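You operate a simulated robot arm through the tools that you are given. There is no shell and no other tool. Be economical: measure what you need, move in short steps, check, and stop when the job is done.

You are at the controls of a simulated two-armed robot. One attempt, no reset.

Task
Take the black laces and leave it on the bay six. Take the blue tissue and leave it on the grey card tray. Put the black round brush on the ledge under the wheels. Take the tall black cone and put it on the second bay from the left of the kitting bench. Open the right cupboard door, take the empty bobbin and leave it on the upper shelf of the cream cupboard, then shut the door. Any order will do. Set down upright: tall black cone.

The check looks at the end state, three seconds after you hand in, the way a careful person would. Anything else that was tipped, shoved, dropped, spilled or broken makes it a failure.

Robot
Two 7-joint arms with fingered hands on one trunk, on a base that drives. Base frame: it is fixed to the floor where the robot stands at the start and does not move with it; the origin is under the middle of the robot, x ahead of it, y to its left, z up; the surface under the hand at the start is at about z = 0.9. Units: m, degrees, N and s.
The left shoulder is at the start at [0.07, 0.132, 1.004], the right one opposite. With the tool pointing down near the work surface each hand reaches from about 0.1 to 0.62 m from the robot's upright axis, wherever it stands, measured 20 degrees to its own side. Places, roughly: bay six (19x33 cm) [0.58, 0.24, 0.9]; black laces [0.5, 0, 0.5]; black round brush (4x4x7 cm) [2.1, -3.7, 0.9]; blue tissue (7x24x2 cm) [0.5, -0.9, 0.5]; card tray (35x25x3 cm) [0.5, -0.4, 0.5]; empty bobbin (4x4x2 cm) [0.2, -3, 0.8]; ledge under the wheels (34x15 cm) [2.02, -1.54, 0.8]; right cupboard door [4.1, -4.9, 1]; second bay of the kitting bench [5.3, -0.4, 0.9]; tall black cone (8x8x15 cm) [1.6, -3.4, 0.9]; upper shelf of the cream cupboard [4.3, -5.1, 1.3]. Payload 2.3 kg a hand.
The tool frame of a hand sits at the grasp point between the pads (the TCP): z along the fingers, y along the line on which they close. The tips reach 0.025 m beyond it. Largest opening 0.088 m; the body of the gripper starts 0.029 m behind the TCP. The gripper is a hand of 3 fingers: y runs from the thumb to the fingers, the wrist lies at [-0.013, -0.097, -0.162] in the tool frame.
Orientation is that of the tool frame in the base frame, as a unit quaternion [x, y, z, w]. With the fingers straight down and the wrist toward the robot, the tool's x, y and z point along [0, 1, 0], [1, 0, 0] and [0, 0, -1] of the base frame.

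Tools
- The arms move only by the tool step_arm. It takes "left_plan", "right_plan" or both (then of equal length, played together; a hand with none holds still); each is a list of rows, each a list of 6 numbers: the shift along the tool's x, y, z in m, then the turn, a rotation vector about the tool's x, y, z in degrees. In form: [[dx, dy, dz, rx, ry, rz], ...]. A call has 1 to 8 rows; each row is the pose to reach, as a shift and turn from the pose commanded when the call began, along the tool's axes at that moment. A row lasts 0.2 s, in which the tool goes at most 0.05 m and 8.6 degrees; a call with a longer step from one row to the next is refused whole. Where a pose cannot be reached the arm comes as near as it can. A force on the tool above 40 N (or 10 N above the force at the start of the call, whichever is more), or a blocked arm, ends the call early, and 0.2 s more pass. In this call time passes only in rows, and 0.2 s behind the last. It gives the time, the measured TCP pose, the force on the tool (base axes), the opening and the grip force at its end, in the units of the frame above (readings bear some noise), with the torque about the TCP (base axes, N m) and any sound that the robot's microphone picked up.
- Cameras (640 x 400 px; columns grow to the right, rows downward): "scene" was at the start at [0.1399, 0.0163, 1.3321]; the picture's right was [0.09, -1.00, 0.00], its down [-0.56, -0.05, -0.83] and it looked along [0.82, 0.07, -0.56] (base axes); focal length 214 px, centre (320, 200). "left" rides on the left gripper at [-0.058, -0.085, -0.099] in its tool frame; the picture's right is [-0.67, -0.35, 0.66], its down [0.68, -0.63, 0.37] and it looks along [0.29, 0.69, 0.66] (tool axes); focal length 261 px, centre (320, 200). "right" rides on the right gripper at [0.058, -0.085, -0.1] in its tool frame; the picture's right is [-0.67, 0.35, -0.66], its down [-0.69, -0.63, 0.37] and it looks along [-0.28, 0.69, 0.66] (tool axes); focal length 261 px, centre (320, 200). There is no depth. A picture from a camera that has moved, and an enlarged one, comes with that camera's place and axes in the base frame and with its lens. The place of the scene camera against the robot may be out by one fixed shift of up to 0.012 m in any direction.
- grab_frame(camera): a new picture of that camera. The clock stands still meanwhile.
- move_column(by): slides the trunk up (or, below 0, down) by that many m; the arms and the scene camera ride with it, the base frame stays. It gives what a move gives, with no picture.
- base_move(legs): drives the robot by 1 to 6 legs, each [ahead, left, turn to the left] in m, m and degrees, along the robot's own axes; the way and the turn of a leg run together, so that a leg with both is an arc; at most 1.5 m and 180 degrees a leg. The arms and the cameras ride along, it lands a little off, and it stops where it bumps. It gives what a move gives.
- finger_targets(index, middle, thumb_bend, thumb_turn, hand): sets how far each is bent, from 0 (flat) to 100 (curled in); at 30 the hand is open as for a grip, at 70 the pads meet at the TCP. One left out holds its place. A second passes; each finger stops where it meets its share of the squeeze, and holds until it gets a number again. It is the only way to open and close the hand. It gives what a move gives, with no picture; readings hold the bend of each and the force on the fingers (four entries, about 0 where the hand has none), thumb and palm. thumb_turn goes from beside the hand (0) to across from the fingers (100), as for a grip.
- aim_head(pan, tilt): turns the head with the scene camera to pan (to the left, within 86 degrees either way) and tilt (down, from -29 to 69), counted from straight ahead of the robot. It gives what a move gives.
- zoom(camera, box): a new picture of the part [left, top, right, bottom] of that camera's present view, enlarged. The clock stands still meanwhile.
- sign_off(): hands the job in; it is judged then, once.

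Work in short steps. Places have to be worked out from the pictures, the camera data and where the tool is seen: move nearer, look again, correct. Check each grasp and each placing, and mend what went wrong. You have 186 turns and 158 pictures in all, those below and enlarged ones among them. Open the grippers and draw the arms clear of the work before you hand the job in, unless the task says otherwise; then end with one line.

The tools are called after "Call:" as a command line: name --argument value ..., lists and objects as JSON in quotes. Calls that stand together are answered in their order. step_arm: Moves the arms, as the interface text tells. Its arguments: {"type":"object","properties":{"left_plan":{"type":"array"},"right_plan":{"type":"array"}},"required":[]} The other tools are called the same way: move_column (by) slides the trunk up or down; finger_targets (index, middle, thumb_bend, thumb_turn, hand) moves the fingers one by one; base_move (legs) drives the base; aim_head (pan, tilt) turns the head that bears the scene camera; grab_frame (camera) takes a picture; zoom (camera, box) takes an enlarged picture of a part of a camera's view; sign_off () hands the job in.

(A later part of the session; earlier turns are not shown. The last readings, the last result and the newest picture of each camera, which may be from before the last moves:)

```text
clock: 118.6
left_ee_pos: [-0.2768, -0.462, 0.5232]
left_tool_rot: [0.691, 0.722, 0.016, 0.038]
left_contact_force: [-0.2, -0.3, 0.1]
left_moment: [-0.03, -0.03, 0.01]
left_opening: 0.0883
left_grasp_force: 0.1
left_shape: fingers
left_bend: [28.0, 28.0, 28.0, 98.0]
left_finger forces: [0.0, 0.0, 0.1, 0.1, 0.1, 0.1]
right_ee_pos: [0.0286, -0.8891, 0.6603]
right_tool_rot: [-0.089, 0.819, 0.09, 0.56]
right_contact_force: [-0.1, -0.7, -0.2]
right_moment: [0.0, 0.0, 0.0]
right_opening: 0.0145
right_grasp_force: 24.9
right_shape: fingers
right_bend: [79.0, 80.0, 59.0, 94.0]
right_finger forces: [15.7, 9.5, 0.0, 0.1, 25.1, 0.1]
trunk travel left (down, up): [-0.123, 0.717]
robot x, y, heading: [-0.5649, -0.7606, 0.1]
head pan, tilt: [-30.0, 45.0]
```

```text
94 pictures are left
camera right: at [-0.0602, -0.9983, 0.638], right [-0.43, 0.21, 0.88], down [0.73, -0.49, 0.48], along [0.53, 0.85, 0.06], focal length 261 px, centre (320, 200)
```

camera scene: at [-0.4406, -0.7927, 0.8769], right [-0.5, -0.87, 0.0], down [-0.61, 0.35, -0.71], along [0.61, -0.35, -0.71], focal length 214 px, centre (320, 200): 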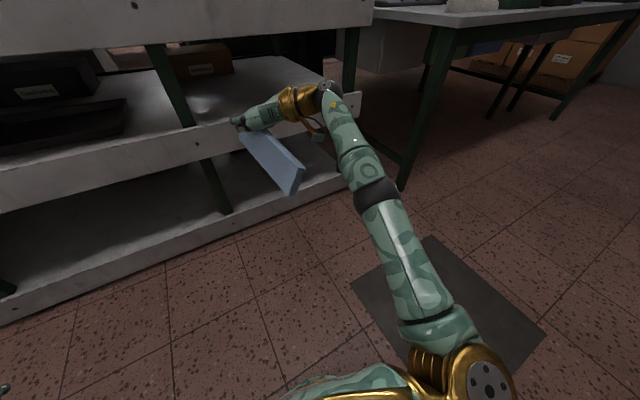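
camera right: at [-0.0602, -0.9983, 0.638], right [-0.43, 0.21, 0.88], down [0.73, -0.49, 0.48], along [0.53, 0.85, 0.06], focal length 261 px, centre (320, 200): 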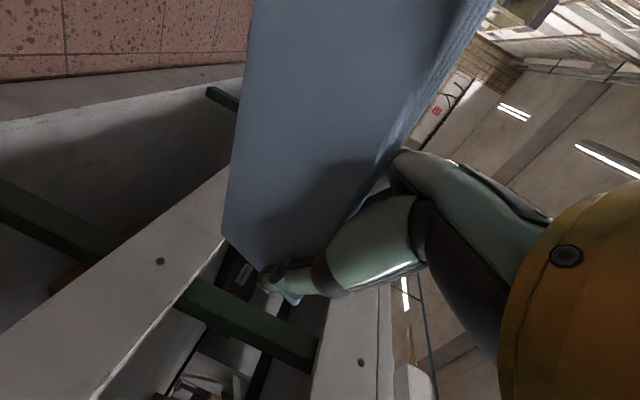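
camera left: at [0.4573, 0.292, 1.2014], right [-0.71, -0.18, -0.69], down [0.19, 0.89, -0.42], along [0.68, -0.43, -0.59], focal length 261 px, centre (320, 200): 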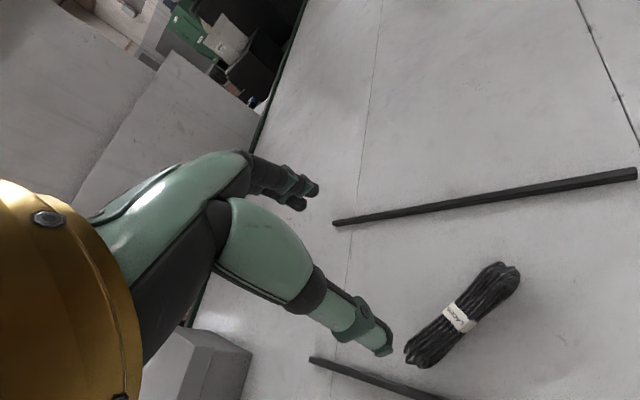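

The tissue is held on edge. Before placing, I look at the tray to get its geometry.

Call:
base_move --legs '[[0, 0.35, 0]]'

Call:
move_column --by 0.07

Call:
aim_head --pan 5 --tilt 25

Call:
zoom --camera "scene" --box '[160, 100, 480, 300]'

```text
clock: 120.9
left_ee_pos: [-0.2783, -0.1142, 0.523]
left_tool_rot: [0.69, 0.722, 0.017, 0.04]
left_contact_force: [-0.1, -0.2, 0.5]
left_moment: [0.01, 0.01, -0.02]
left_opening: 0.0886
left_grasp_force: 0.1
left_shape: fingers
left_bend: [28.0, 28.0, 28.0, 98.0]
left_finger forces: [0.0, 0.0, 0.0, 0.1, 0.1, 0.1]
right_ee_pos: [0.029, -0.5397, 0.6614]
right_tool_rot: [-0.089, 0.82, 0.09, 0.559]
right_contact_force: [1.0, 0.1, -0.4]
right_moment: [0.0, -0.01, -0.05]
right_opening: 0.0148
right_grasp_force: 25.1
right_shape: fingers
right_bend: [79.0, 80.0, 59.0, 94.0]
right_finger forces: [15.6, 9.6, 0.0, 0.0, 25.2, 0.1]
trunk travel left (down, up): [-0.123, 0.717]
robot x, y, heading: [-0.5638, -0.4114, -0.1]
head pan, tilt: [-30.0, 45.0]
```

```text
clock: 122.0
left_ee_pos: [-0.2773, -0.1155, 0.5929]
left_tool_rot: [0.69, 0.722, 0.016, 0.038]
left_contact_force: [0.1, -0.1, 0.9]
left_moment: [-0.02, -0.01, 0.0]
left_opening: 0.0885
left_grasp_force: 0.1
left_shape: fingers
left_bend: [28.0, 28.0, 28.0, 98.0]
left_finger forces: [0.0, 0.1, 0.0, 0.0, 0.0, 0.1]
right_ee_pos: [0.0287, -0.5401, 0.7307]
right_tool_rot: [-0.089, 0.82, 0.09, 0.559]
right_contact_force: [-0.3, -0.9, -0.1]
right_moment: [0.02, -0.03, 0.03]
right_opening: 0.0143
right_grasp_force: 24.9
right_shape: fingers
right_bend: [79.0, 80.0, 59.0, 94.0]
right_finger forces: [15.6, 9.6, 0.1, 0.1, 25.2, 0.1]
trunk travel left (down, up): [-0.193, 0.647]
robot x, y, heading: [-0.563, -0.4139, 0.4]
head pan, tilt: [-30.0, 45.0]
```

```text
clock: 123.0
left_ee_pos: [-0.2785, -0.1138, 0.5929]
left_tool_rot: [0.691, 0.722, 0.016, 0.038]
left_contact_force: [-0.4, 0.1, 0.2]
left_moment: [0.01, 0.04, -0.01]
left_opening: 0.0885
left_grasp_force: 0.0
left_shape: fingers
left_bend: [28.0, 28.0, 28.0, 98.0]
left_finger forces: [0.1, 0.1, 0.1, 0.0, 0.0, 0.0]
right_ee_pos: [0.0281, -0.5404, 0.7302]
right_tool_rot: [-0.089, 0.819, 0.09, 0.559]
right_contact_force: [0.7, 0.3, 0.4]
right_moment: [0.0, -0.05, -0.05]
right_opening: 0.0147
right_grasp_force: 25.4
right_shape: fingers
right_bend: [79.0, 80.0, 59.0, 94.0]
right_finger forces: [15.6, 9.6, 0.0, 0.1, 25.2, 0.0]
trunk travel left (down, up): [-0.193, 0.647]
robot x, y, heading: [-0.5645, -0.4133, 0.3]
head pan, tilt: [5.0, 25.0]
```

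```text
2.00 times, centred on (320, 200) of scene
camera zoom: at [-0.4197, -0.3969, 0.9774], right [0.09, -1.0, 0.0], down [-0.42, -0.04, -0.91], along [0.9, 0.08, -0.42], focal length 429 px, centre (320, 200)
```

zoom: 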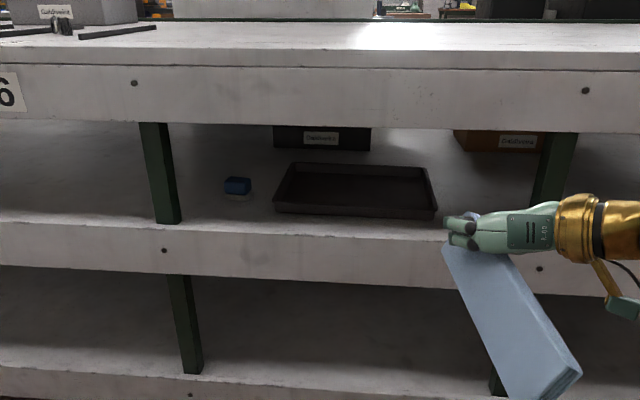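

Tray occupies x 0.465–0.715, y −0.21…−0.587, centre (0.59,−0.40). The 24 cm slab should lie more along y, so I yaw the hand about 60° clockwise here in the open.

Call:
step_arm --right_plan '[[0, 0, 0, 7.5, 0, 2.9], [0, 0, 0, 15, 0, 5.8], [0, 0, 0, 22.5, 0, 8.7], [0, 0, 0, 30, 0, 11.6], [0, 0, 0, 37.5, 0, 14.5], [0, 0, 0, 45, 0, 17.4], [0, 0, 0, 52.5, 0, 20.3], [0, 0, 0, 57, 0, 22]]'

Call:
grab_frame --camera "scene"

```text
clock: 124.8
left_ee_pos: [-0.2782, -0.1149, 0.5935]
left_tool_rot: [0.69, 0.722, 0.016, 0.038]
left_contact_force: [-0.6, 0.1, -0.2]
left_moment: [0.01, -0.02, -0.02]
left_opening: 0.0888
left_grasp_force: 0.0
left_shape: fingers
left_bend: [28.0, 28.0, 28.0, 98.0]
left_finger forces: [0.0, 0.0, 0.1, 0.0, 0.0, 0.0]
right_ee_pos: [0.0634, -0.531, 0.7463]
right_tool_rot: [0.34, 0.765, -0.209, 0.505]
right_contact_force: [-0.4, -1.1, -1.0]
right_moment: [0.02, 0.0, -0.02]
right_opening: 0.0141
right_grasp_force: 24.6
right_shape: fingers
right_bend: [80.0, 80.0, 60.0, 92.0]
right_finger forces: [15.5, 9.2, 0.0, 0.0, 24.6, 0.0]
right hand out of reach, approached as far as the arm can: row 1, 2, 3, 4, 5, 6, 7, 8
trunk travel left (down, up): [-0.193, 0.647]
robot x, y, heading: [-0.5631, -0.4089, 0.1]
head pan, tilt: [5.0, 25.0]
```

```text
92 pictures are left
camera scene: at [-0.4197, -0.3967, 0.9775], right [0.09, -1.0, 0.0], down [-0.42, -0.04, -0.91], along [0.9, 0.08, -0.42], focal length 214 px, centre (320, 200)
```

scene: 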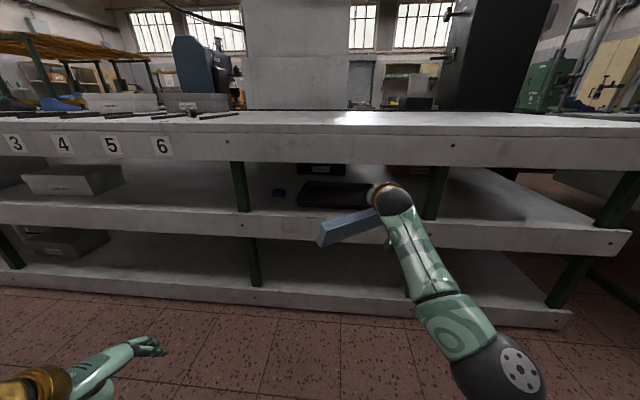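

The slab now points diagonally. I move the left hand outward (to miss the post), lower the trunk so the wrist clears the bench underside, and drive in part-way.

Call:
step_arm --left_plan '[[0.04, 0, 0, 0, 0, 0], [0.08, 0, 0, 0, 0, 0], [0.12, 0, 0, 0, 0, 0]]'

Call:
move_column --by -0.085

Call:
base_move --legs '[[0.3, 0.075, 0]]'

Call:
grab_frame --camera "scene"

Call:
grab_frame --camera "right"

```text
clock: 125.6
left_ee_pos: [-0.283, -0.0135, 0.5905]
left_tool_rot: [0.691, 0.722, 0.016, 0.039]
left_contact_force: [-0.3, 0.1, 0.1]
left_moment: [0.01, 0.0, 0.02]
left_opening: 0.0888
left_grasp_force: 0.1
left_shape: fingers
left_bend: [28.0, 28.0, 28.0, 98.0]
left_finger forces: [0.0, 0.1, 0.0, 0.0, 0.1, 0.0]
left hand out of reach, approached as far as the arm can: row 3
right_ee_pos: [0.0626, -0.5314, 0.7468]
right_tool_rot: [0.338, 0.765, -0.21, 0.506]
right_contact_force: [-1.2, -0.5, -0.4]
right_moment: [0.01, -0.02, 0.0]
right_opening: 0.0143
right_grasp_force: 25.0
right_shape: fingers
right_bend: [80.0, 80.0, 60.0, 92.0]
right_finger forces: [15.5, 9.2, 0.0, 0.1, 24.6, 0.1]
trunk travel left (down, up): [-0.193, 0.647]
robot x, y, heading: [-0.5643, -0.4138, 0.3]
head pan, tilt: [5.0, 25.0]
```

```text
clock: 126.8
left_ee_pos: [-0.2834, -0.015, 0.5058]
left_tool_rot: [0.691, 0.722, 0.016, 0.038]
left_contact_force: [-0.5, -0.2, 0.7]
left_moment: [-0.01, 0.02, -0.02]
left_opening: 0.0888
left_grasp_force: 0.1
left_shape: fingers
left_bend: [28.0, 28.0, 28.0, 98.0]
left_finger forces: [0.0, 0.0, 0.0, 0.0, 0.0, 0.1]
right_ee_pos: [0.0631, -0.5297, 0.6611]
right_tool_rot: [0.338, 0.765, -0.209, 0.506]
right_contact_force: [0.0, 0.0, -0.3]
right_moment: [-0.01, 0.0, -0.01]
right_opening: 0.014
right_grasp_force: 24.6
right_shape: fingers
right_bend: [80.0, 80.0, 60.0, 92.0]
right_finger forces: [15.5, 9.3, 0.1, 0.1, 24.8, 0.0]
trunk travel left (down, up): [-0.108, 0.732]
robot x, y, heading: [-0.5667, -0.4135, 0.1]
head pan, tilt: [5.0, 25.0]
```

```text
clock: 128.8
left_ee_pos: [0.0137, 0.0564, 0.5059]
left_tool_rot: [0.693, 0.72, 0.015, 0.038]
left_contact_force: [-0.2, -1.3, 0.3]
left_moment: [-0.02, 0.0, 0.01]
left_opening: 0.0884
left_grasp_force: 0.0
left_shape: fingers
left_bend: [28.0, 28.0, 28.0, 98.0]
left_finger forces: [0.0, 0.1, 0.0, 0.0, 0.0, 0.0]
right_ee_pos: [0.3573, -0.4616, 0.6598]
right_tool_rot: [0.341, 0.764, -0.211, 0.505]
right_contact_force: [-0.3, 0.0, 0.3]
right_moment: [0.0, -0.04, 0.0]
right_opening: 0.0137
right_grasp_force: 24.6
right_shape: fingers
right_bend: [80.0, 80.0, 60.0, 92.0]
right_finger forces: [15.4, 9.2, 0.0, 0.0, 24.7, 0.0]
trunk travel left (down, up): [-0.108, 0.732]
robot x, y, heading: [-0.2686, -0.3409, -0.4]
head pan, tilt: [5.0, 25.0]
```

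```text
91 pictures are left
camera scene: at [-0.1249, -0.3233, 0.8925], right [0.08, -1.0, 0.0], down [-0.42, -0.03, -0.91], along [0.9, 0.07, -0.42], focal length 214 px, centre (320, 200)
```

scene: 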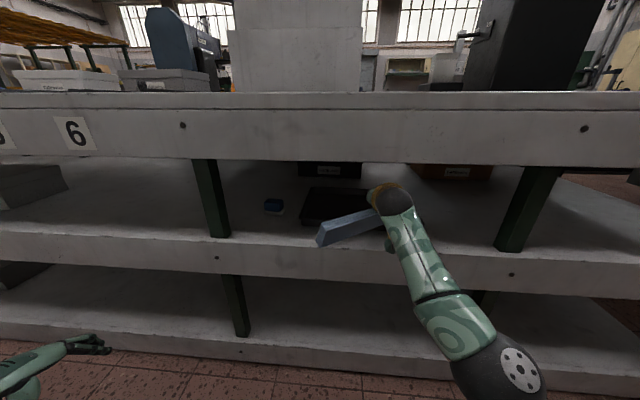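

```text
90 pictures are left
camera right: at [0.2177, -0.4351, 0.6462], right [0.02, 0.47, 0.88], down [-0.06, -0.88, 0.47], along [1.0, -0.06, 0.01], focal length 261 px, centre (320, 200)
```

right: 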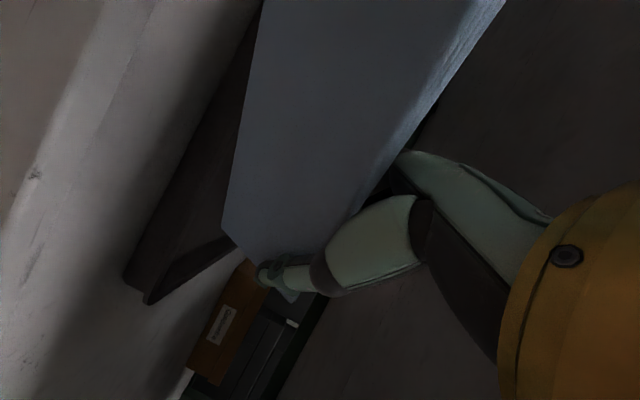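

Slab is level with bottom ≈0.59. I raise the left hand to clear the shelf lip, then drive the rest.

Call:
step_arm --left_plan '[[0, -0.01, -0.04, 0, 0, 0], [0, -0.02, -0.08, 0, 0, 0], [0, -0.02, -0.1, 0, 0, 0]]'

Call:
base_move --legs '[[0.265, 0.003, 0.4]]'

Call:
grab_frame --camera "right"

Call:
grab_frame --camera "scene"

```text
clock: 129.7
left_ee_pos: [-0.0155, 0.0615, 0.6038]
left_tool_rot: [0.694, 0.719, 0.015, 0.04]
left_contact_force: [0.2, -0.6, 0.2]
left_moment: [0.0, -0.03, 0.02]
left_opening: 0.0885
left_grasp_force: 0.1
left_shape: fingers
left_bend: [28.0, 28.0, 28.0, 98.0]
left_finger forces: [0.0, 0.1, 0.0, 0.1, 0.0, 0.0]
right_ee_pos: [0.3557, -0.4599, 0.6615]
right_tool_rot: [0.341, 0.764, -0.211, 0.505]
right_contact_force: [0.2, -0.1, -0.6]
right_moment: [-0.03, 0.0, 0.01]
right_opening: 0.014
right_grasp_force: 25.0
right_shape: fingers
right_bend: [80.0, 80.0, 60.0, 92.0]
right_finger forces: [15.5, 9.2, 0.0, 0.0, 24.7, 0.1]
trunk travel left (down, up): [-0.108, 0.732]
robot x, y, heading: [-0.2702, -0.3394, -0.5]
head pan, tilt: [5.0, 25.0]
```

```text
clock: 131.6
left_ee_pos: [0.2495, 0.0644, 0.6037]
left_tool_rot: [0.691, 0.722, 0.016, 0.038]
left_contact_force: [-0.6, -0.1, 0.0]
left_moment: [0.02, 0.03, 0.0]
left_opening: 0.0888
left_grasp_force: 0.0
left_shape: fingers
left_bend: [28.0, 28.0, 28.0, 98.0]
left_finger forces: [0.0, 0.1, 0.0, 0.1, 0.1, 0.0]
right_ee_pos: [0.624, -0.455, 0.6614]
right_tool_rot: [0.338, 0.765, -0.21, 0.506]
right_contact_force: [-1.0, 0.1, 0.1]
right_moment: [0.0, -0.04, 0.01]
right_opening: 0.014
right_grasp_force: 24.1
right_shape: fingers
right_bend: [80.0, 80.0, 60.0, 92.0]
right_finger forces: [15.4, 9.2, 0.0, 0.0, 24.7, 0.0]
trunk travel left (down, up): [-0.108, 0.732]
robot x, y, heading: [0.0006, -0.3345, -0.0]
head pan, tilt: [5.0, 25.0]
```

```text
89 pictures are left
camera right: at [0.4852, -0.4292, 0.6462], right [0.01, 0.47, 0.88], down [-0.05, -0.88, 0.47], along [1.0, -0.05, 0.01], focal length 261 px, centre (320, 200)
```

right: 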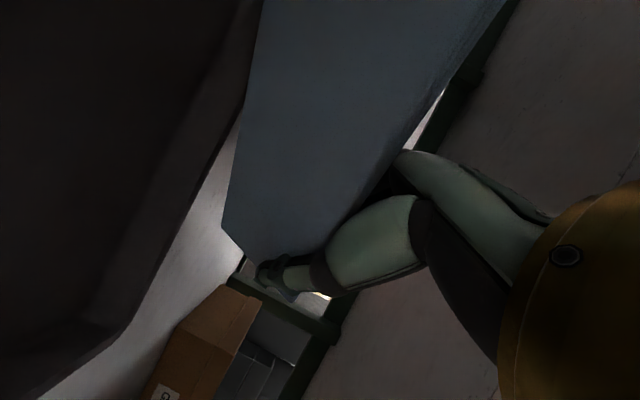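

```text
88 pictures are left
camera scene: at [0.1419, -0.3198, 0.8925], right [0.09, -1.0, 0.0], down [-0.42, -0.04, -0.91], along [0.9, 0.08, -0.42], focal length 214 px, centre (320, 200)
```

scene: 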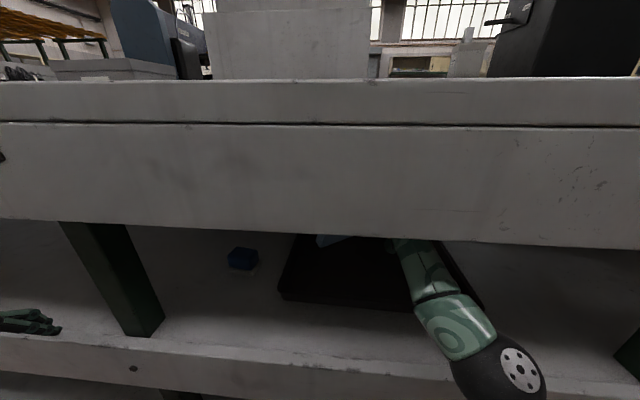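

The slab's far end overhangs the tray's far rim slightly. I shift left 14 cm and turn 10° right so it lies better inside.

Call:
base_move --legs '[[-0.005, 0.14, 0], [0, 0, -10]]'

Call:
grab_frame --camera "right"

Call:
grab_frame --camera "scene"

```text
clock: 133.6
left_ee_pos: [0.3084, 0.1566, 0.6047]
left_tool_rot: [0.751, 0.659, 0.013, 0.04]
left_contact_force: [0.1, 0.1, -0.9]
left_moment: [-0.02, 0.0, 0.0]
left_opening: 0.0882
left_grasp_force: 0.1
left_shape: fingers
left_bend: [28.0, 28.0, 28.0, 98.0]
left_finger forces: [0.0, 0.0, 0.1, 0.0, 0.0, 0.0]
right_ee_pos: [0.5873, -0.4197, 0.6627]
right_tool_rot: [0.404, 0.733, -0.253, 0.486]
right_contact_force: [0.0, -0.2, 0.2]
right_moment: [-0.02, -0.02, -0.01]
right_opening: 0.014
right_grasp_force: 24.9
right_shape: fingers
right_bend: [80.0, 80.0, 60.0, 92.0]
right_finger forces: [15.5, 9.2, 0.2, 0.0, 24.7, 0.0]
trunk travel left (down, up): [-0.108, 0.732]
robot x, y, heading: [-0.0069, -0.1982, -9.9]
head pan, tilt: [5.0, 25.0]
```

```text
87 pictures are left
camera right: at [0.4566, -0.3713, 0.6462], right [0.09, 0.46, 0.88], down [-0.2, -0.86, 0.47], along [0.97, -0.22, 0.01], focal length 261 px, centre (320, 200)
```

right: 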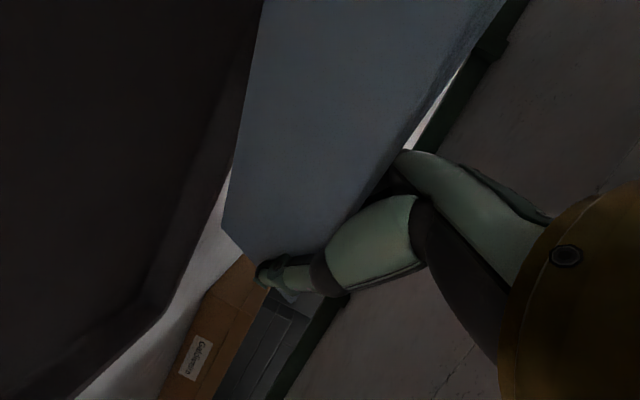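

```text
86 pictures are left
camera scene: at [0.136, -0.2039, 0.8925], right [-0.08, -1.0, 0.0], down [-0.42, 0.04, -0.91], along [0.9, -0.08, -0.42], focal length 214 px, centre (320, 200)
```

scene: 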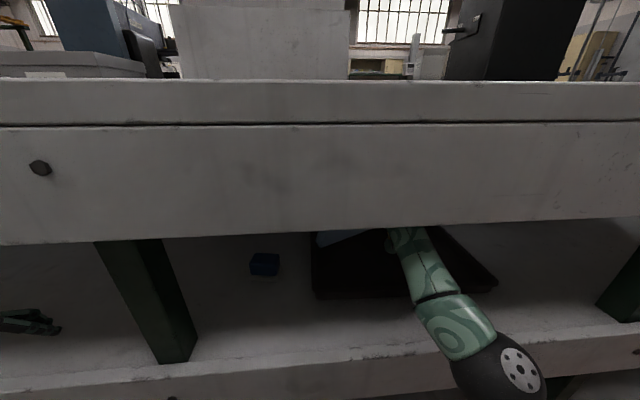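

The slab is above the tray, inside its rim. I lower until it touches the tray floor.

Call:
move_column --by -0.04

Call:
move_column --by -0.015

Call:
grab_frame --camera "right"

```text
clock: 134.4
left_ee_pos: [0.3087, 0.1564, 0.5631]
left_tool_rot: [0.751, 0.659, 0.014, 0.04]
left_contact_force: [0.2, -0.5, -0.4]
left_moment: [-0.03, 0.02, -0.02]
left_opening: 0.0886
left_grasp_force: 0.1
left_shape: fingers
left_bend: [28.0, 28.0, 28.0, 98.0]
left_finger forces: [0.0, 0.1, 0.1, 0.0, 0.0, 0.1]
right_ee_pos: [0.5893, -0.4211, 0.6207]
right_tool_rot: [0.404, 0.733, -0.254, 0.486]
right_contact_force: [-0.2, -0.1, 1.0]
right_moment: [0.02, 0.03, 0.04]
right_opening: 0.0141
right_grasp_force: 25.1
right_shape: fingers
right_bend: [80.0, 80.0, 61.0, 92.0]
right_finger forces: [16.2, 8.4, 0.1, 0.0, 24.7, 0.0]
trunk travel left (down, up): [-0.068, 0.772]
robot x, y, heading: [-0.0072, -0.196, -10.1]
head pan, tilt: [5.0, 25.0]
```

```text
clock: 135.1
left_ee_pos: [0.3061, 0.1555, 0.5555]
left_tool_rot: [0.749, 0.66, 0.023, 0.048]
left_contact_force: [-7.2, 1.0, 27.8]
left_moment: [0.11, -1.57, 0.14]
left_opening: 0.0899
left_grasp_force: 13.4
left_shape: fingers
left_bend: [28.0, 30.0, 28.0, 98.0]
left_finger forces: [1.4, 26.2, 0.1, 0.0, 0.0, 0.1]
right_ee_pos: [0.5854, -0.4213, 0.6105]
right_tool_rot: [0.404, 0.733, -0.25, 0.487]
right_contact_force: [-0.4, -0.2, 0.3]
right_moment: [0.05, 0.02, 0.08]
right_opening: 0.0139
right_grasp_force: 25.5
right_shape: fingers
right_bend: [80.0, 80.0, 61.0, 92.0]
right_finger forces: [16.6, 8.3, 0.0, 0.1, 25.6, 0.1]
trunk travel left (down, up): [-0.053, 0.787]
robot x, y, heading: [-0.0095, -0.196, -9.9]
head pan, tilt: [5.0, 25.0]
stopped: the force on the tool passed its limit at 41 N (the readings are from after the stop); the commanded pose is now the measured one
```

```text
85 pictures are left
camera right: at [0.4537, -0.3721, 0.5941], right [0.09, 0.45, 0.89], down [-0.2, -0.86, 0.46], along [0.98, -0.22, 0.02], focal length 261 px, centre (320, 200)
```

right: 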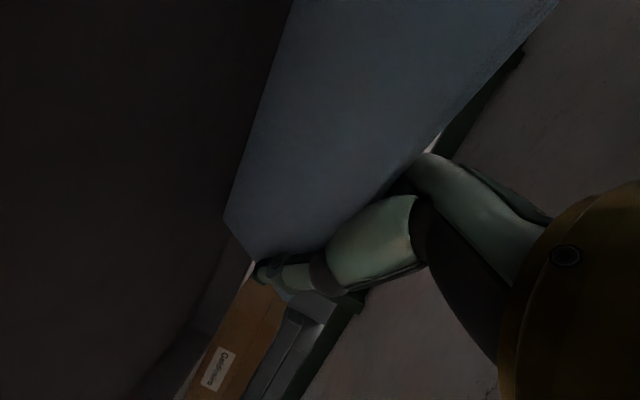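

The left fingers brushed the shelf lip; I lift the left hand and lower the right 1 cm more to floor contact.

Call:
step_arm --left_plan '[[0, 0, -0.02, 0, 0, 0], [0, 0, -0.04, 0, 0, 0], [0, 0, -0.04, 0, 0, 0]]' --right_plan '[[0, 0, 0, 0, 0, 0], [0.005, 0, 0.002, 0, 0, 0], [0.009, 0, 0.004, 0, 0, 0]]'

Call:
zoom --camera "scene" --box '[220, 200, 540, 360]'

```text
clock: 135.9
left_ee_pos: [0.3053, 0.1574, 0.5602]
left_tool_rot: [0.75, 0.659, 0.019, 0.048]
left_contact_force: [-0.2, 0.5, -0.1]
left_moment: [0.0, -0.03, 0.01]
left_opening: 0.089
left_grasp_force: 0.1
left_shape: fingers
left_bend: [28.0, 28.0, 28.0, 98.0]
left_finger forces: [0.0, 0.1, 0.0, 0.0, 0.0, 0.0]
left hand out of reach, approached as far as the arm can: row 1, 2, 3
right_ee_pos: [0.5872, -0.421, 0.6081]
right_tool_rot: [0.404, 0.729, -0.252, 0.492]
right_contact_force: [-7.2, -7.3, 30.8]
right_moment: [0.23, 0.43, 0.29]
right_opening: 0.014
right_grasp_force: 37.1
right_shape: fingers
right_bend: [80.0, 81.0, 61.0, 92.0]
right_finger forces: [23.6, 10.6, 0.0, 0.0, 37.0, 2.8]
right hand out of reach, approached as far as the arm can: row 3
trunk travel left (down, up): [-0.053, 0.787]
robot x, y, heading: [-0.007, -0.1965, -10.0]
head pan, tilt: [5.0, 25.0]
```

```text
2.00 times, centred on (380, 280) of scene
camera zoom: at [0.1286, -0.2028, 0.8397], right [-0.08, -1.0, 0.0], down [-0.41, 0.03, -0.91], along [0.91, -0.08, -0.41], focal length 429 px, centre (200, 40)
```

zoom: 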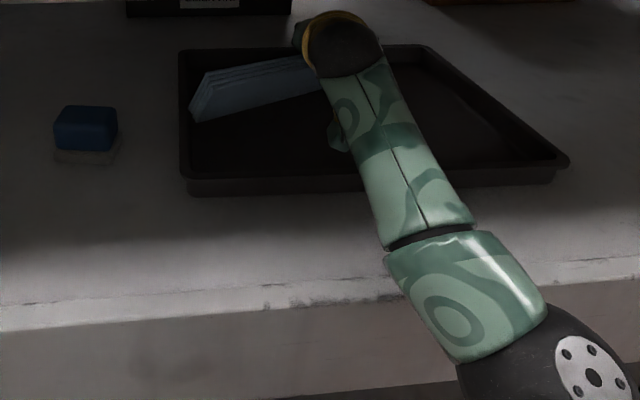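

The tissue stands on the tray floor. I ease up 3 mm and open the hand.

Call:
step_arm --right_plan '[[-0.004, 0, -0.002, 0, 0, 0]]'

Call:
finger_targets --hand "right" --thumb_bend 20 --index 25 --middle 25

Call:
grab_frame --camera "right"

Call:
zoom --camera "scene" --box '[220, 200, 540, 360]'

```text
clock: 136.3
left_ee_pos: [0.3055, 0.1571, 0.5604]
left_tool_rot: [0.75, 0.66, 0.019, 0.047]
left_contact_force: [-1.0, 0.2, 1.8]
left_moment: [0.01, -0.1, 0.04]
left_opening: 0.0889
left_grasp_force: 0.7
left_shape: fingers
left_bend: [28.0, 28.0, 28.0, 98.0]
left_finger forces: [0.0, 1.8, 0.1, 0.1, 0.0, 0.0]
right_ee_pos: [0.5894, -0.421, 0.6084]
right_tool_rot: [0.404, 0.731, -0.251, 0.489]
right_contact_force: [-6.9, -7.9, 23.7]
right_moment: [0.22, 0.55, 0.22]
right_opening: 0.014
right_grasp_force: 34.6
right_shape: fingers
right_bend: [80.0, 81.0, 61.0, 92.0]
right_finger forces: [17.2, 11.9, 0.0, 0.0, 37.8, 2.2]
trunk travel left (down, up): [-0.053, 0.787]
robot x, y, heading: [-0.011, -0.1979, -9.6]
head pan, tilt: [5.0, 25.0]
```

```text
clock: 137.3
left_ee_pos: [0.3078, 0.1572, 0.5591]
left_tool_rot: [0.749, 0.66, 0.018, 0.046]
left_contact_force: [-1.7, 1.0, 9.9]
left_moment: [0.06, -0.57, 0.07]
left_opening: 0.089
left_grasp_force: 4.9
left_shape: fingers
left_bend: [28.0, 29.0, 28.0, 98.0]
left_finger forces: [0.0, 10.0, 0.0, 0.1, 0.0, 0.0]
right_ee_pos: [0.5921, -0.419, 0.6037]
right_tool_rot: [0.403, 0.733, -0.251, 0.486]
right_contact_force: [-0.2, -0.1, -0.6]
right_moment: [0.01, 0.02, 0.0]
right_opening: 0.0974
right_grasp_force: 0.1
right_shape: fingers
right_bend: [25.0, 25.0, 20.0, 98.0]
right_finger forces: [0.0, 0.0, 0.1, 0.0, 0.0, 0.1]
trunk travel left (down, up): [-0.053, 0.787]
robot x, y, heading: [-0.0086, -0.1922, -9.5]
head pan, tilt: [5.0, 25.0]
```

```text
83 pictures are left
camera right: at [0.4594, -0.3705, 0.5881], right [0.09, 0.46, 0.89], down [-0.2, -0.86, 0.47], along [0.98, -0.22, 0.01], focal length 261 px, centre (320, 200)
```

right: 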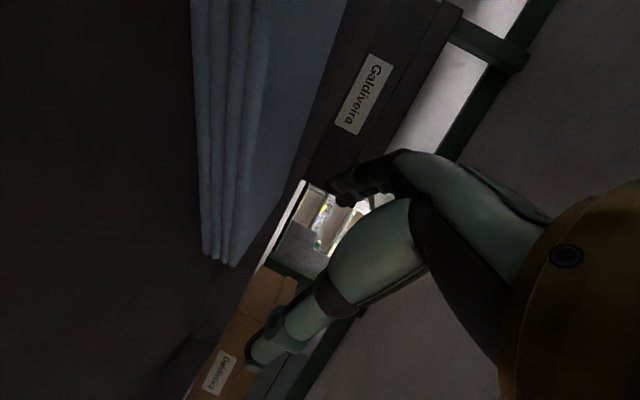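

```text
2.00 times, centred on (380, 280) of scene
camera zoom: at [0.1342, -0.2046, 0.8382], right [-0.08, -1.0, 0.0], down [-0.42, 0.04, -0.91], along [0.9, -0.07, -0.42], focal length 429 px, centre (200, 40)
```

zoom: 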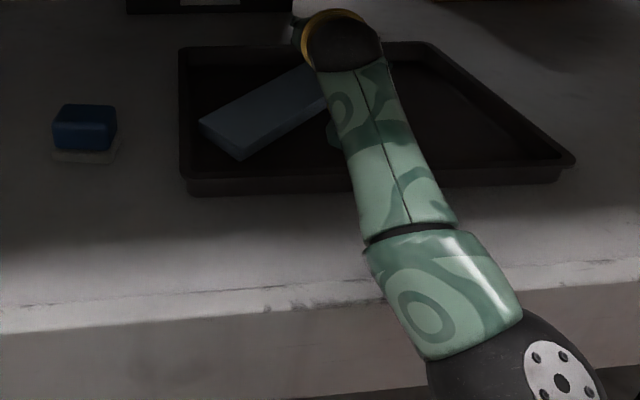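

The tissue lies flat in the tray. I raise the trunk 5 cm and back straight out.

Call:
move_column --by 0.055

Call:
base_move --legs '[[-0.6, 0, 0]]'

Call:
zoom --camera "scene" --box '[160, 100, 480, 300]'

```text
clock: 138.3
left_ee_pos: [0.3092, 0.1584, 0.6127]
left_tool_rot: [0.75, 0.66, 0.017, 0.045]
left_contact_force: [-0.6, -0.5, 0.2]
left_moment: [-0.03, 0.0, 0.02]
left_opening: 0.0889
left_grasp_force: 0.0
left_shape: fingers
left_bend: [28.0, 28.0, 28.0, 98.0]
left_finger forces: [0.1, 0.0, 0.0, 0.0, 0.0, 0.0]
right_ee_pos: [0.5936, -0.4188, 0.6578]
right_tool_rot: [0.403, 0.733, -0.251, 0.486]
right_contact_force: [-0.2, -0.1, 0.1]
right_moment: [-0.03, 0.0, 0.02]
right_opening: 0.0977
right_grasp_force: 0.1
right_shape: fingers
right_bend: [25.0, 25.0, 20.0, 98.0]
right_finger forces: [0.1, 0.0, 0.1, 0.0, 0.0, 0.1]
trunk travel left (down, up): [-0.108, 0.732]
robot x, y, heading: [-0.0047, -0.1944, -9.6]
head pan, tilt: [5.0, 25.0]
```

```text
clock: 141.7
left_ee_pos: [-0.2849, 0.2604, 0.6128]
left_tool_rot: [0.752, 0.658, 0.017, 0.045]
left_contact_force: [0.1, 0.0, -1.0]
left_moment: [0.03, 0.0, 0.0]
left_opening: 0.0889
left_grasp_force: 0.0
left_shape: fingers
left_bend: [28.0, 28.0, 28.0, 98.0]
left_finger forces: [0.1, 0.1, 0.1, 0.0, 0.0, 0.0]
right_ee_pos: [-0.0032, -0.3185, 0.6584]
right_tool_rot: [0.405, 0.732, -0.253, 0.486]
right_contact_force: [-0.2, -0.1, 0.0]
right_moment: [0.04, -0.02, -0.02]
right_opening: 0.0975
right_grasp_force: 0.1
right_shape: fingers
right_bend: [25.0, 25.0, 20.0, 98.0]
right_finger forces: [0.0, 0.0, 0.0, 0.0, 0.0, 0.1]
trunk travel left (down, up): [-0.108, 0.732]
robot x, y, heading: [-0.6045, -0.0924, -9.9]
head pan, tilt: [5.0, 25.0]
```

```text
2.00 times, centred on (320, 200) of scene
camera zoom: at [-0.4598, -0.1007, 0.893], right [-0.09, -1.0, 0.0], down [-0.42, 0.04, -0.91], along [0.9, -0.08, -0.42], focal length 429 px, centre (320, 200)
```

zoom: 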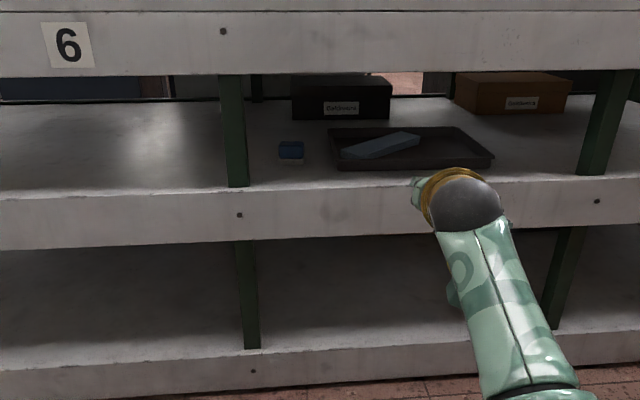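

Both are placed. I raise the trunk, restore the right hand's pose, and look toward the other areas.

Call:
move_column --by 0.4

Call:
step_arm --right_plan '[[0, -0.02, 0, 0, 8, 0], [0, -0.04, -0.01, 0, 16, 0], [0, -0.06, -0.02, 0, 24, 0], [0, -0.08, -0.03, 0, 32, 0], [0, -0.1, -0.04, 0, 40, 0], [0, -0.12, -0.05, 0, 48, 0], [0, -0.12, -0.05, 0, 56, 0], [0, -0.12, -0.05, 0, 64, 0]]'

Call:
base_move --legs '[[0, 0, -60]]'

Call:
aim_head --pan 0 --tilt 15

Call:
grab_frame --camera "scene"

```text
clock: 145.5
left_ee_pos: [-0.2851, 0.2593, 1.0128]
left_tool_rot: [0.752, 0.658, 0.017, 0.044]
left_contact_force: [0.5, -0.3, 0.3]
left_moment: [0.0, 0.02, 0.03]
left_opening: 0.0891
left_grasp_force: 0.0
left_shape: fingers
left_bend: [28.0, 28.0, 28.0, 98.0]
left_finger forces: [0.1, 0.0, 0.1, 0.1, 0.0, 0.0]
right_ee_pos: [-0.0024, -0.3178, 1.0577]
right_tool_rot: [0.405, 0.732, -0.253, 0.487]
right_contact_force: [0.4, 1.1, 0.9]
right_moment: [0.01, 0.04, -0.01]
right_opening: 0.0978
right_grasp_force: 0.0
right_shape: fingers
right_bend: [25.0, 25.0, 20.0, 98.0]
right_finger forces: [0.0, 0.0, 0.0, 0.1, 0.1, 0.0]
trunk travel left (down, up): [-0.508, 0.332]
robot x, y, heading: [-0.6045, -0.0937, -10.2]
head pan, tilt: [5.0, 25.0]
```

```text
clock: 147.3
left_ee_pos: [-0.2845, 0.2589, 1.0128]
left_tool_rot: [0.752, 0.658, 0.016, 0.044]
left_contact_force: [0.9, -0.5, 0.7]
left_moment: [-0.02, 0.01, 0.01]
left_opening: 0.089
left_grasp_force: 0.0
left_shape: fingers
left_bend: [28.0, 28.0, 28.0, 98.0]
left_finger forces: [0.1, 0.0, 0.1, 0.0, 0.1, 0.0]
right_ee_pos: [-0.1524, -0.3398, 1.0588]
right_tool_rot: [0.477, 0.879, 0.001, 0.022]
right_contact_force: [0.4, 0.5, 0.0]
right_moment: [0.0, -0.01, -0.03]
right_opening: 0.0977
right_grasp_force: 0.0
right_shape: fingers
right_bend: [25.0, 25.0, 20.0, 98.0]
right_finger forces: [0.0, 0.0, 0.0, 0.0, 0.0, 0.1]
right hand out of reach, approached as far as the arm can: row 2, 7, 8
trunk travel left (down, up): [-0.508, 0.332]
robot x, y, heading: [-0.606, -0.0931, -10.1]
head pan, tilt: [5.0, 25.0]
```

```text
clock: 150.3
left_ee_pos: [-0.1348, -0.1815, 1.0125]
left_tool_rot: [0.977, 0.207, -0.008, 0.047]
left_contact_force: [-0.2, 0.0, -1.1]
left_moment: [0.0, 0.01, 0.03]
left_opening: 0.0889
left_grasp_force: 0.1
left_shape: fingers
left_bend: [28.0, 28.0, 28.0, 98.0]
left_finger forces: [0.1, 0.0, 0.0, 0.1, 0.0, 0.0]
right_ee_pos: [-0.5791, -0.6059, 1.0587]
right_tool_rot: [0.847, 0.531, -0.013, 0.021]
right_contact_force: [0.2, 0.1, -0.5]
right_moment: [0.01, 0.02, 0.02]
right_opening: 0.0973
right_grasp_force: 0.1
right_shape: fingers
right_bend: [25.0, 25.0, 20.0, 98.0]
right_finger forces: [0.0, 0.1, 0.0, 0.0, 0.1, 0.0]
trunk travel left (down, up): [-0.508, 0.332]
robot x, y, heading: [-0.6008, -0.0922, -68.7]
head pan, tilt: [5.0, 25.0]
```

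```text
clock: 151.1
left_ee_pos: [-0.136, -0.18, 1.0122]
left_tool_rot: [0.978, 0.205, -0.007, 0.047]
left_contact_force: [0.5, -0.2, 0.3]
left_moment: [-0.02, -0.02, 0.0]
left_opening: 0.0888
left_grasp_force: 0.0
left_shape: fingers
left_bend: [28.0, 28.0, 28.0, 98.0]
left_finger forces: [0.0, 0.0, 0.0, 0.0, 0.0, 0.1]
right_ee_pos: [-0.5785, -0.6063, 1.0605]
right_tool_rot: [0.846, 0.533, -0.012, 0.021]
right_contact_force: [-0.1, -0.8, 0.1]
right_moment: [0.01, 0.0, -0.01]
right_opening: 0.0974
right_grasp_force: 0.0
right_shape: fingers
right_bend: [25.0, 25.0, 20.0, 98.0]
right_finger forces: [0.1, 0.0, 0.0, 0.0, 0.0, 0.0]
trunk travel left (down, up): [-0.508, 0.332]
robot x, y, heading: [-0.6019, -0.0935, -68.9]
head pan, tilt: [0.0, 15.0]
```

```text
80 pictures are left
camera scene: at [-0.5486, -0.218, 1.3092], right [-0.93, -0.36, 0.0], down [-0.09, 0.24, -0.97], along [0.35, -0.9, -0.26], focal length 214 px, centre (320, 200)
```

scene: 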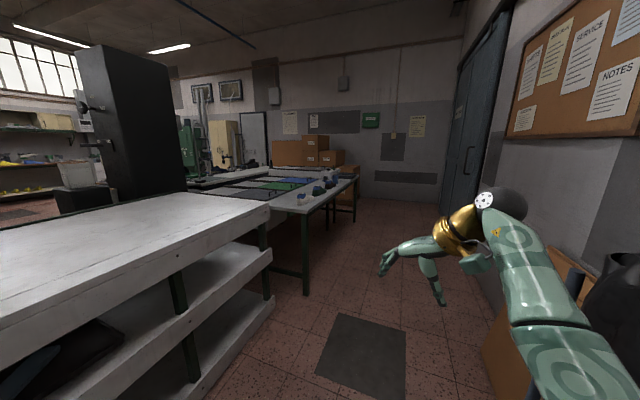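

A second table along x≳0.15, y<−1.7 holds small items. I drive down the aisle to y≈−2.6 and face it.

Call:
base_move --legs '[[0, 0, -21.1], [1.4, 0.05, 0], [1.1, 0, 0], [0, 0, 90]]'

Call:
aim_head --pan -10 --tilt 25

Call:
grab_frame --camera "scene"

```text
clock: 154.6
left_ee_pos: [-0.1295, -0.5478, 1.0158]
left_tool_rot: [0.98, 0.068, 0.04, 0.182]
left_contact_force: [-1.1, 0.8, -1.7]
left_moment: [-0.1, -0.03, 0.03]
left_opening: 0.0886
left_grasp_force: 0.0
left_shape: fingers
left_bend: [28.0, 28.0, 28.0, 97.0]
left_finger forces: [0.0, 0.0, 0.0, 0.0, 0.1, 0.0]
right_ee_pos: [-0.7359, -0.7606, 1.0155]
right_tool_rot: [0.929, 0.367, -0.017, 0.052]
right_contact_force: [0.1, -0.7, -0.2]
right_moment: [0.03, 0.03, 0.0]
right_opening: 0.0977
right_grasp_force: 0.0
right_shape: fingers
right_bend: [25.0, 25.0, 20.0, 98.0]
right_finger forces: [0.1, 0.1, 0.0, 0.0, 0.0, 0.1]
trunk travel left (down, up): [-0.508, 0.332]
robot x, y, heading: [-0.5834, -0.3377, -87.9]
head pan, tilt: [0.0, 15.0]
stopped in leg 2: the robot was blocked; the commanded pose is now the measured one
```

```text
clock: 155.3
left_ee_pos: [0.0056, -0.4593, 1.0096]
left_tool_rot: [0.963, 0.165, 0.037, 0.209]
left_contact_force: [0.4, 0.5, 0.7]
left_moment: [0.01, 0.0, -0.04]
left_opening: 0.0887
left_grasp_force: 0.1
left_shape: fingers
left_bend: [28.0, 28.0, 28.0, 97.0]
left_finger forces: [0.1, 0.1, 0.1, 0.0, 0.1, 0.0]
right_ee_pos: [-0.525, -0.795, 1.0607]
right_tool_rot: [0.876, 0.467, -0.012, 0.118]
right_contact_force: [1.4, -0.3, 0.0]
right_moment: [0.04, 0.01, 0.0]
right_opening: 0.0974
right_grasp_force: 0.0
right_shape: fingers
right_bend: [25.0, 25.0, 20.0, 98.0]
right_finger forces: [0.0, 0.0, 0.0, 0.0, 0.1, 0.0]
trunk travel left (down, up): [-0.508, 0.332]
robot x, y, heading: [-0.5314, -0.3914, -77.7]
head pan, tilt: [-10.0, 25.0]
```

```text
79 pictures are left
camera scene: at [-0.2896, -0.3107, 1.2943], right [-0.98, -0.04, 0.18], down [-0.19, 0.27, -0.94], along [-0.01, -0.96, -0.27], focal length 214 px, centre (320, 200)
```

scene: 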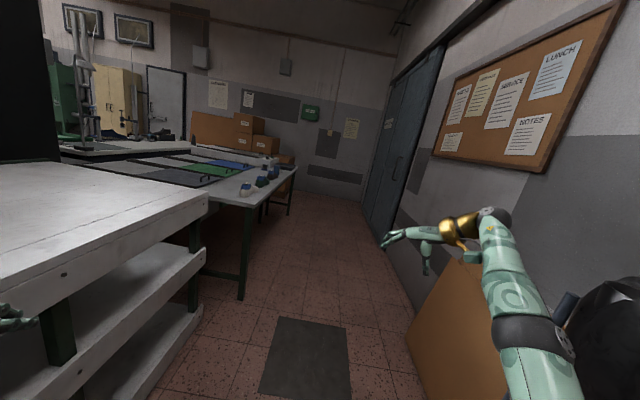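

The robot was blocked at its right (elbow near a black object/cardboard) and leans. I move away to the left and recheck.

Call:
base_move --legs '[[-0.05, 0.12, 0]]'

Call:
aim_head --pan -45 --tilt 35

Call:
grab_frame --camera "scene"

```text
clock: 156.0
left_ee_pos: [-0.0133, -0.523, 1.0712]
left_tool_rot: [0.909, 0.311, 0.074, 0.267]
left_contact_force: [0.4, 0.4, -0.1]
left_moment: [-0.06, 0.0, 0.0]
left_opening: 0.0888
left_grasp_force: 0.1
left_shape: fingers
left_bend: [28.0, 28.0, 28.0, 98.0]
left_finger forces: [0.0, 0.1, 0.0, 0.0, 0.0, 0.1]
right_ee_pos: [-0.5578, -0.8614, 0.9819]
right_tool_rot: [0.81, 0.497, 0.18, 0.252]
right_contact_force: [0.6, -0.2, -1.2]
right_moment: [-0.03, 0.03, -0.04]
right_opening: 0.0976
right_grasp_force: 0.0
right_shape: fingers
right_bend: [25.0, 25.0, 20.0, 97.0]
right_finger forces: [0.0, 0.1, 0.0, 0.1, 0.1, 0.2]
trunk travel left (down, up): [-0.508, 0.332]
robot x, y, heading: [-0.4933, -0.4118, -70.3]
head pan, tilt: [-10.0, 25.0]
stopped in leg 1: the robot was blocked; the commanded pose is now the measured one
```

```text
clock: 157.0
left_ee_pos: [-0.2008, -0.596, 1.0865]
left_tool_rot: [0.917, 0.235, 0.191, 0.258]
left_contact_force: [2.1, -2.3, -0.5]
left_moment: [0.17, 0.11, 0.03]
left_opening: 0.0889
left_grasp_force: 0.1
left_shape: fingers
left_bend: [28.0, 28.0, 28.0, 98.0]
left_finger forces: [0.0, 0.0, 0.1, 0.0, 0.0, 0.1]
right_ee_pos: [-0.6431, -1.0335, 0.9292]
right_tool_rot: [0.799, 0.546, 0.201, 0.152]
right_contact_force: [1.6, -1.7, -1.4]
right_moment: [0.12, -0.02, 0.06]
right_opening: 0.0978
right_grasp_force: 0.0
right_shape: fingers
right_bend: [25.0, 25.0, 20.0, 98.0]
right_finger forces: [0.1, 0.1, 0.0, 0.0, 0.0, 0.0]
trunk travel left (down, up): [-0.508, 0.332]
robot x, y, heading: [-0.553, -0.4311, -63.7]
head pan, tilt: [-45.0, 35.0]
```

```text
78 pictures are left
camera scene: at [-0.5549, -0.5644, 1.276], right [-0.95, 0.32, 0.01], down [0.18, 0.55, -0.81], along [-0.26, -0.77, -0.58], focal length 214 px, centre (320, 200)
```

scene: 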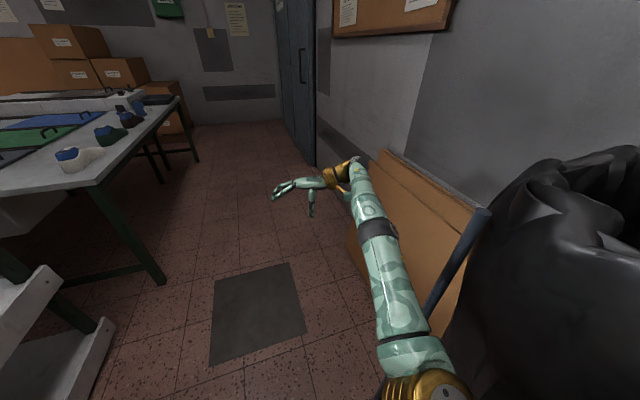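

The robot seems to rock. I let it settle and look downward around the base.

Call:
aim_head --pan -80 --tilt 50

Call:
grab_frame --camera "scene"

```text
clock: 158.0
left_ee_pos: [-0.1667, -0.636, 1.0737]
left_tool_rot: [0.939, 0.197, 0.178, 0.219]
left_contact_force: [-0.1, 0.4, 0.0]
left_moment: [-0.03, -0.02, -0.01]
left_opening: 0.0889
left_grasp_force: 0.1
left_shape: fingers
left_bend: [28.0, 28.0, 28.0, 98.0]
left_finger forces: [0.1, 0.0, 0.0, 0.0, 0.1, 0.0]
right_ee_pos: [-0.6678, -0.981, 0.9139]
right_tool_rot: [0.842, 0.48, 0.19, 0.157]
right_contact_force: [-0.8, 1.4, 1.5]
right_moment: [-0.03, -0.03, -0.05]
right_opening: 0.0977
right_grasp_force: 0.1
right_shape: fingers
right_bend: [25.0, 25.0, 20.0, 97.0]
right_finger forces: [0.0, 0.0, 0.0, 0.0, 0.0, 0.0]
trunk travel left (down, up): [-0.508, 0.332]
robot x, y, heading: [-0.5078, -0.4064, -72.5]
head pan, tilt: [-80.0, 50.0]
```

```text
77 pictures are left
camera scene: at [-0.5674, -0.4702, 1.2561], right [-0.46, 0.89, -0.01], down [0.68, 0.35, -0.64], along [-0.57, -0.31, -0.77], focal length 214 px, centre (320, 200)
```

scene: 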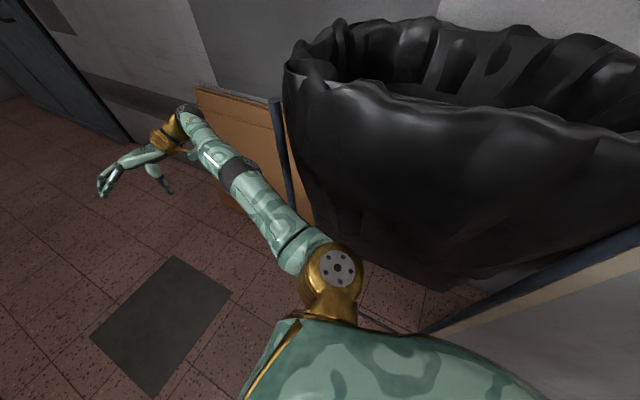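

A large waste cart stands close at my right rear. I move forward-left, away from it.

Call:
base_move --legs '[[0.08, 0.15, 0]]'

Call:
grab_frame --camera "scene"

```text
clock: 159.5
left_ee_pos: [0.0135, -0.6769, 1.0698]
left_tool_rot: [0.94, 0.2, 0.178, 0.212]
left_contact_force: [-1.1, -1.1, -0.4]
left_moment: [-0.02, -0.04, 0.0]
left_opening: 0.0888
left_grasp_force: 0.1
left_shape: fingers
left_bend: [28.0, 28.0, 28.0, 98.0]
left_finger forces: [0.0, 0.1, 0.0, 0.0, 0.0, 0.0]
right_ee_pos: [-0.4877, -1.0234, 0.9094]
right_tool_rot: [0.842, 0.482, 0.191, 0.15]
right_contact_force: [-0.1, -0.1, 0.2]
right_moment: [-0.02, 0.01, -0.03]
right_opening: 0.098
right_grasp_force: 0.0
right_shape: fingers
right_bend: [25.0, 25.0, 20.0, 97.0]
right_finger forces: [0.0, 0.1, 0.0, 0.0, 0.0, 0.0]
trunk travel left (down, up): [-0.508, 0.332]
robot x, y, heading: [-0.3378, -0.439, -72.0]
head pan, tilt: [-80.0, 50.0]
```

```text
76 pictures are left
camera scene: at [-0.3873, -0.5142, 1.2555], right [-0.47, 0.88, 0.0], down [0.68, 0.36, -0.64], along [-0.57, -0.3, -0.77], focal length 214 px, centre (320, 200)
```

scene: 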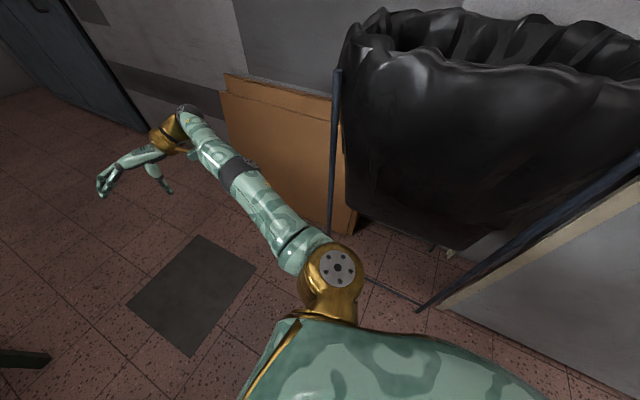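

Free again. I turn to −90° at x≈−0.36 and drive down the aisle in steps.

Call:
base_move --legs '[[0.5, 0, -18], [0.7, 0, 0]]'

Call:
aim_head --pan 20 --tilt 25

Call:
grab_frame --camera "scene"

```text
clock: 165.9
left_ee_pos: [0.0049, -1.9738, 1.0687]
left_tool_rot: [0.96, 0.054, 0.142, 0.237]
left_contact_force: [0.6, 0.1, 0.5]
left_moment: [-0.03, 0.01, 0.01]
left_opening: 0.0886
left_grasp_force: 0.1
left_shape: fingers
left_bend: [28.0, 28.0, 28.0, 98.0]
left_finger forces: [0.0, 0.0, 0.0, 0.0, 0.1, 0.1]
right_ee_pos: [-0.5749, -2.1528, 0.9089]
right_tool_rot: [0.905, 0.348, 0.165, 0.178]
right_contact_force: [-0.1, -0.1, -0.1]
right_moment: [0.0, 0.0, 0.01]
right_opening: 0.0976
right_grasp_force: 0.0
right_shape: fingers
right_bend: [25.0, 25.0, 20.0, 97.0]
right_finger forces: [0.0, 0.0, 0.1, 0.0, 0.1, 0.1]
trunk travel left (down, up): [-0.508, 0.332]
robot x, y, heading: [-0.2555, -1.6404, -89.5]
head pan, tilt: [-80.0, 50.0]
```

```text
clock: 167.7
left_ee_pos: [0.0047, -1.9729, 1.0696]
left_tool_rot: [0.959, 0.054, 0.142, 0.238]
left_contact_force: [0.1, 0.7, 0.3]
left_moment: [-0.03, 0.01, 0.02]
left_opening: 0.0888
left_grasp_force: 0.0
left_shape: fingers
left_bend: [28.0, 28.0, 28.0, 98.0]
left_finger forces: [0.0, 0.0, 0.0, 0.1, 0.0, 0.0]
right_ee_pos: [-0.5758, -2.1539, 0.9073]
right_tool_rot: [0.905, 0.348, 0.165, 0.178]
right_contact_force: [-0.4, -0.5, 0.4]
right_moment: [0.0, -0.01, -0.02]
right_opening: 0.0978
right_grasp_force: 0.0
right_shape: fingers
right_bend: [25.0, 25.0, 20.0, 97.0]
right_finger forces: [0.1, 0.0, 0.0, 0.0, 0.0, 0.1]
trunk travel left (down, up): [-0.508, 0.332]
robot x, y, heading: [-0.2561, -1.6433, -89.8]
head pan, tilt: [20.0, 25.0]
```

```text
75 pictures are left
camera scene: at [-0.2223, -1.7698, 1.293], right [-0.94, -0.35, 0.0], down [-0.15, 0.4, -0.91], along [0.32, -0.85, -0.42], focal length 214 px, centre (320, 200)
```

scene: 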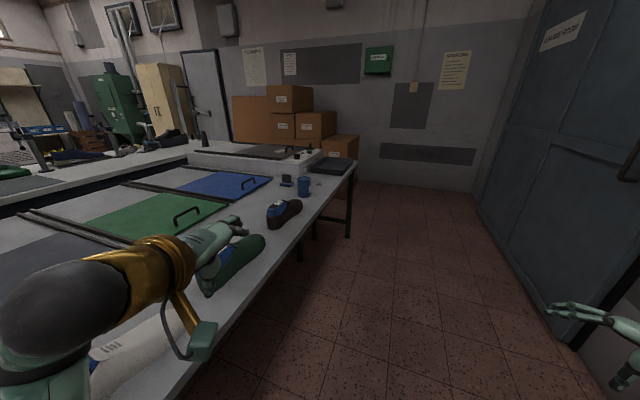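

The left arm hangs over the table; I shift right 18 cm, raise the trunk 10 cm, and zoom on the far end items.

Call:
base_move --legs '[[0, -0.18, 0]]'

Call:
zoom --camera "scene" --box '[140, 120, 360, 260]'

```text
clock: 169.2
left_ee_pos: [-0.1785, -1.9751, 1.0685]
left_tool_rot: [0.96, 0.053, 0.141, 0.238]
left_contact_force: [-0.3, 1.5, -0.3]
left_moment: [0.01, 0.02, 0.0]
left_opening: 0.0887
left_grasp_force: 0.1
left_shape: fingers
left_bend: [28.0, 28.0, 28.0, 98.0]
left_finger forces: [0.0, 0.1, 0.0, 0.1, 0.1, 0.0]
right_ee_pos: [-0.7592, -2.154, 0.9083]
right_tool_rot: [0.905, 0.348, 0.166, 0.177]
right_contact_force: [0.1, 0.1, -0.1]
right_moment: [-0.01, -0.01, 0.01]
right_opening: 0.0977
right_grasp_force: 0.0
right_shape: fingers
right_bend: [25.0, 25.0, 20.0, 97.0]
right_finger forces: [0.1, 0.0, 0.0, 0.0, 0.1, 0.1]
trunk travel left (down, up): [-0.508, 0.332]
robot x, y, heading: [-0.4389, -1.6467, -89.6]
head pan, tilt: [20.0, 25.0]
```

```text
2.86 times, centred on (250, 190) of scene
camera zoom: at [-0.4051, -1.771, 1.293], right [-0.94, -0.35, 0.0], down [-0.15, 0.4, -0.91], along [0.32, -0.85, -0.42], focal length 613 px, centre (520, 229)
```

zoom: 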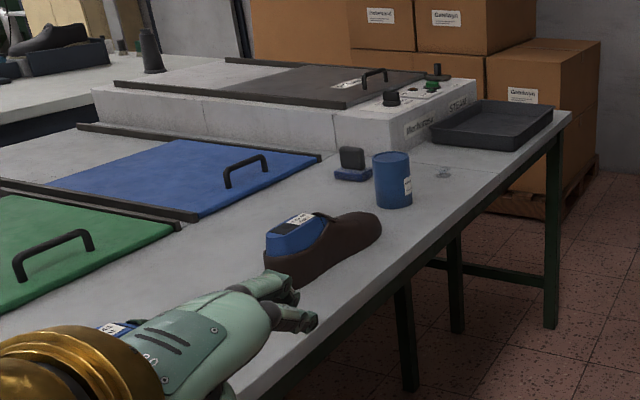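

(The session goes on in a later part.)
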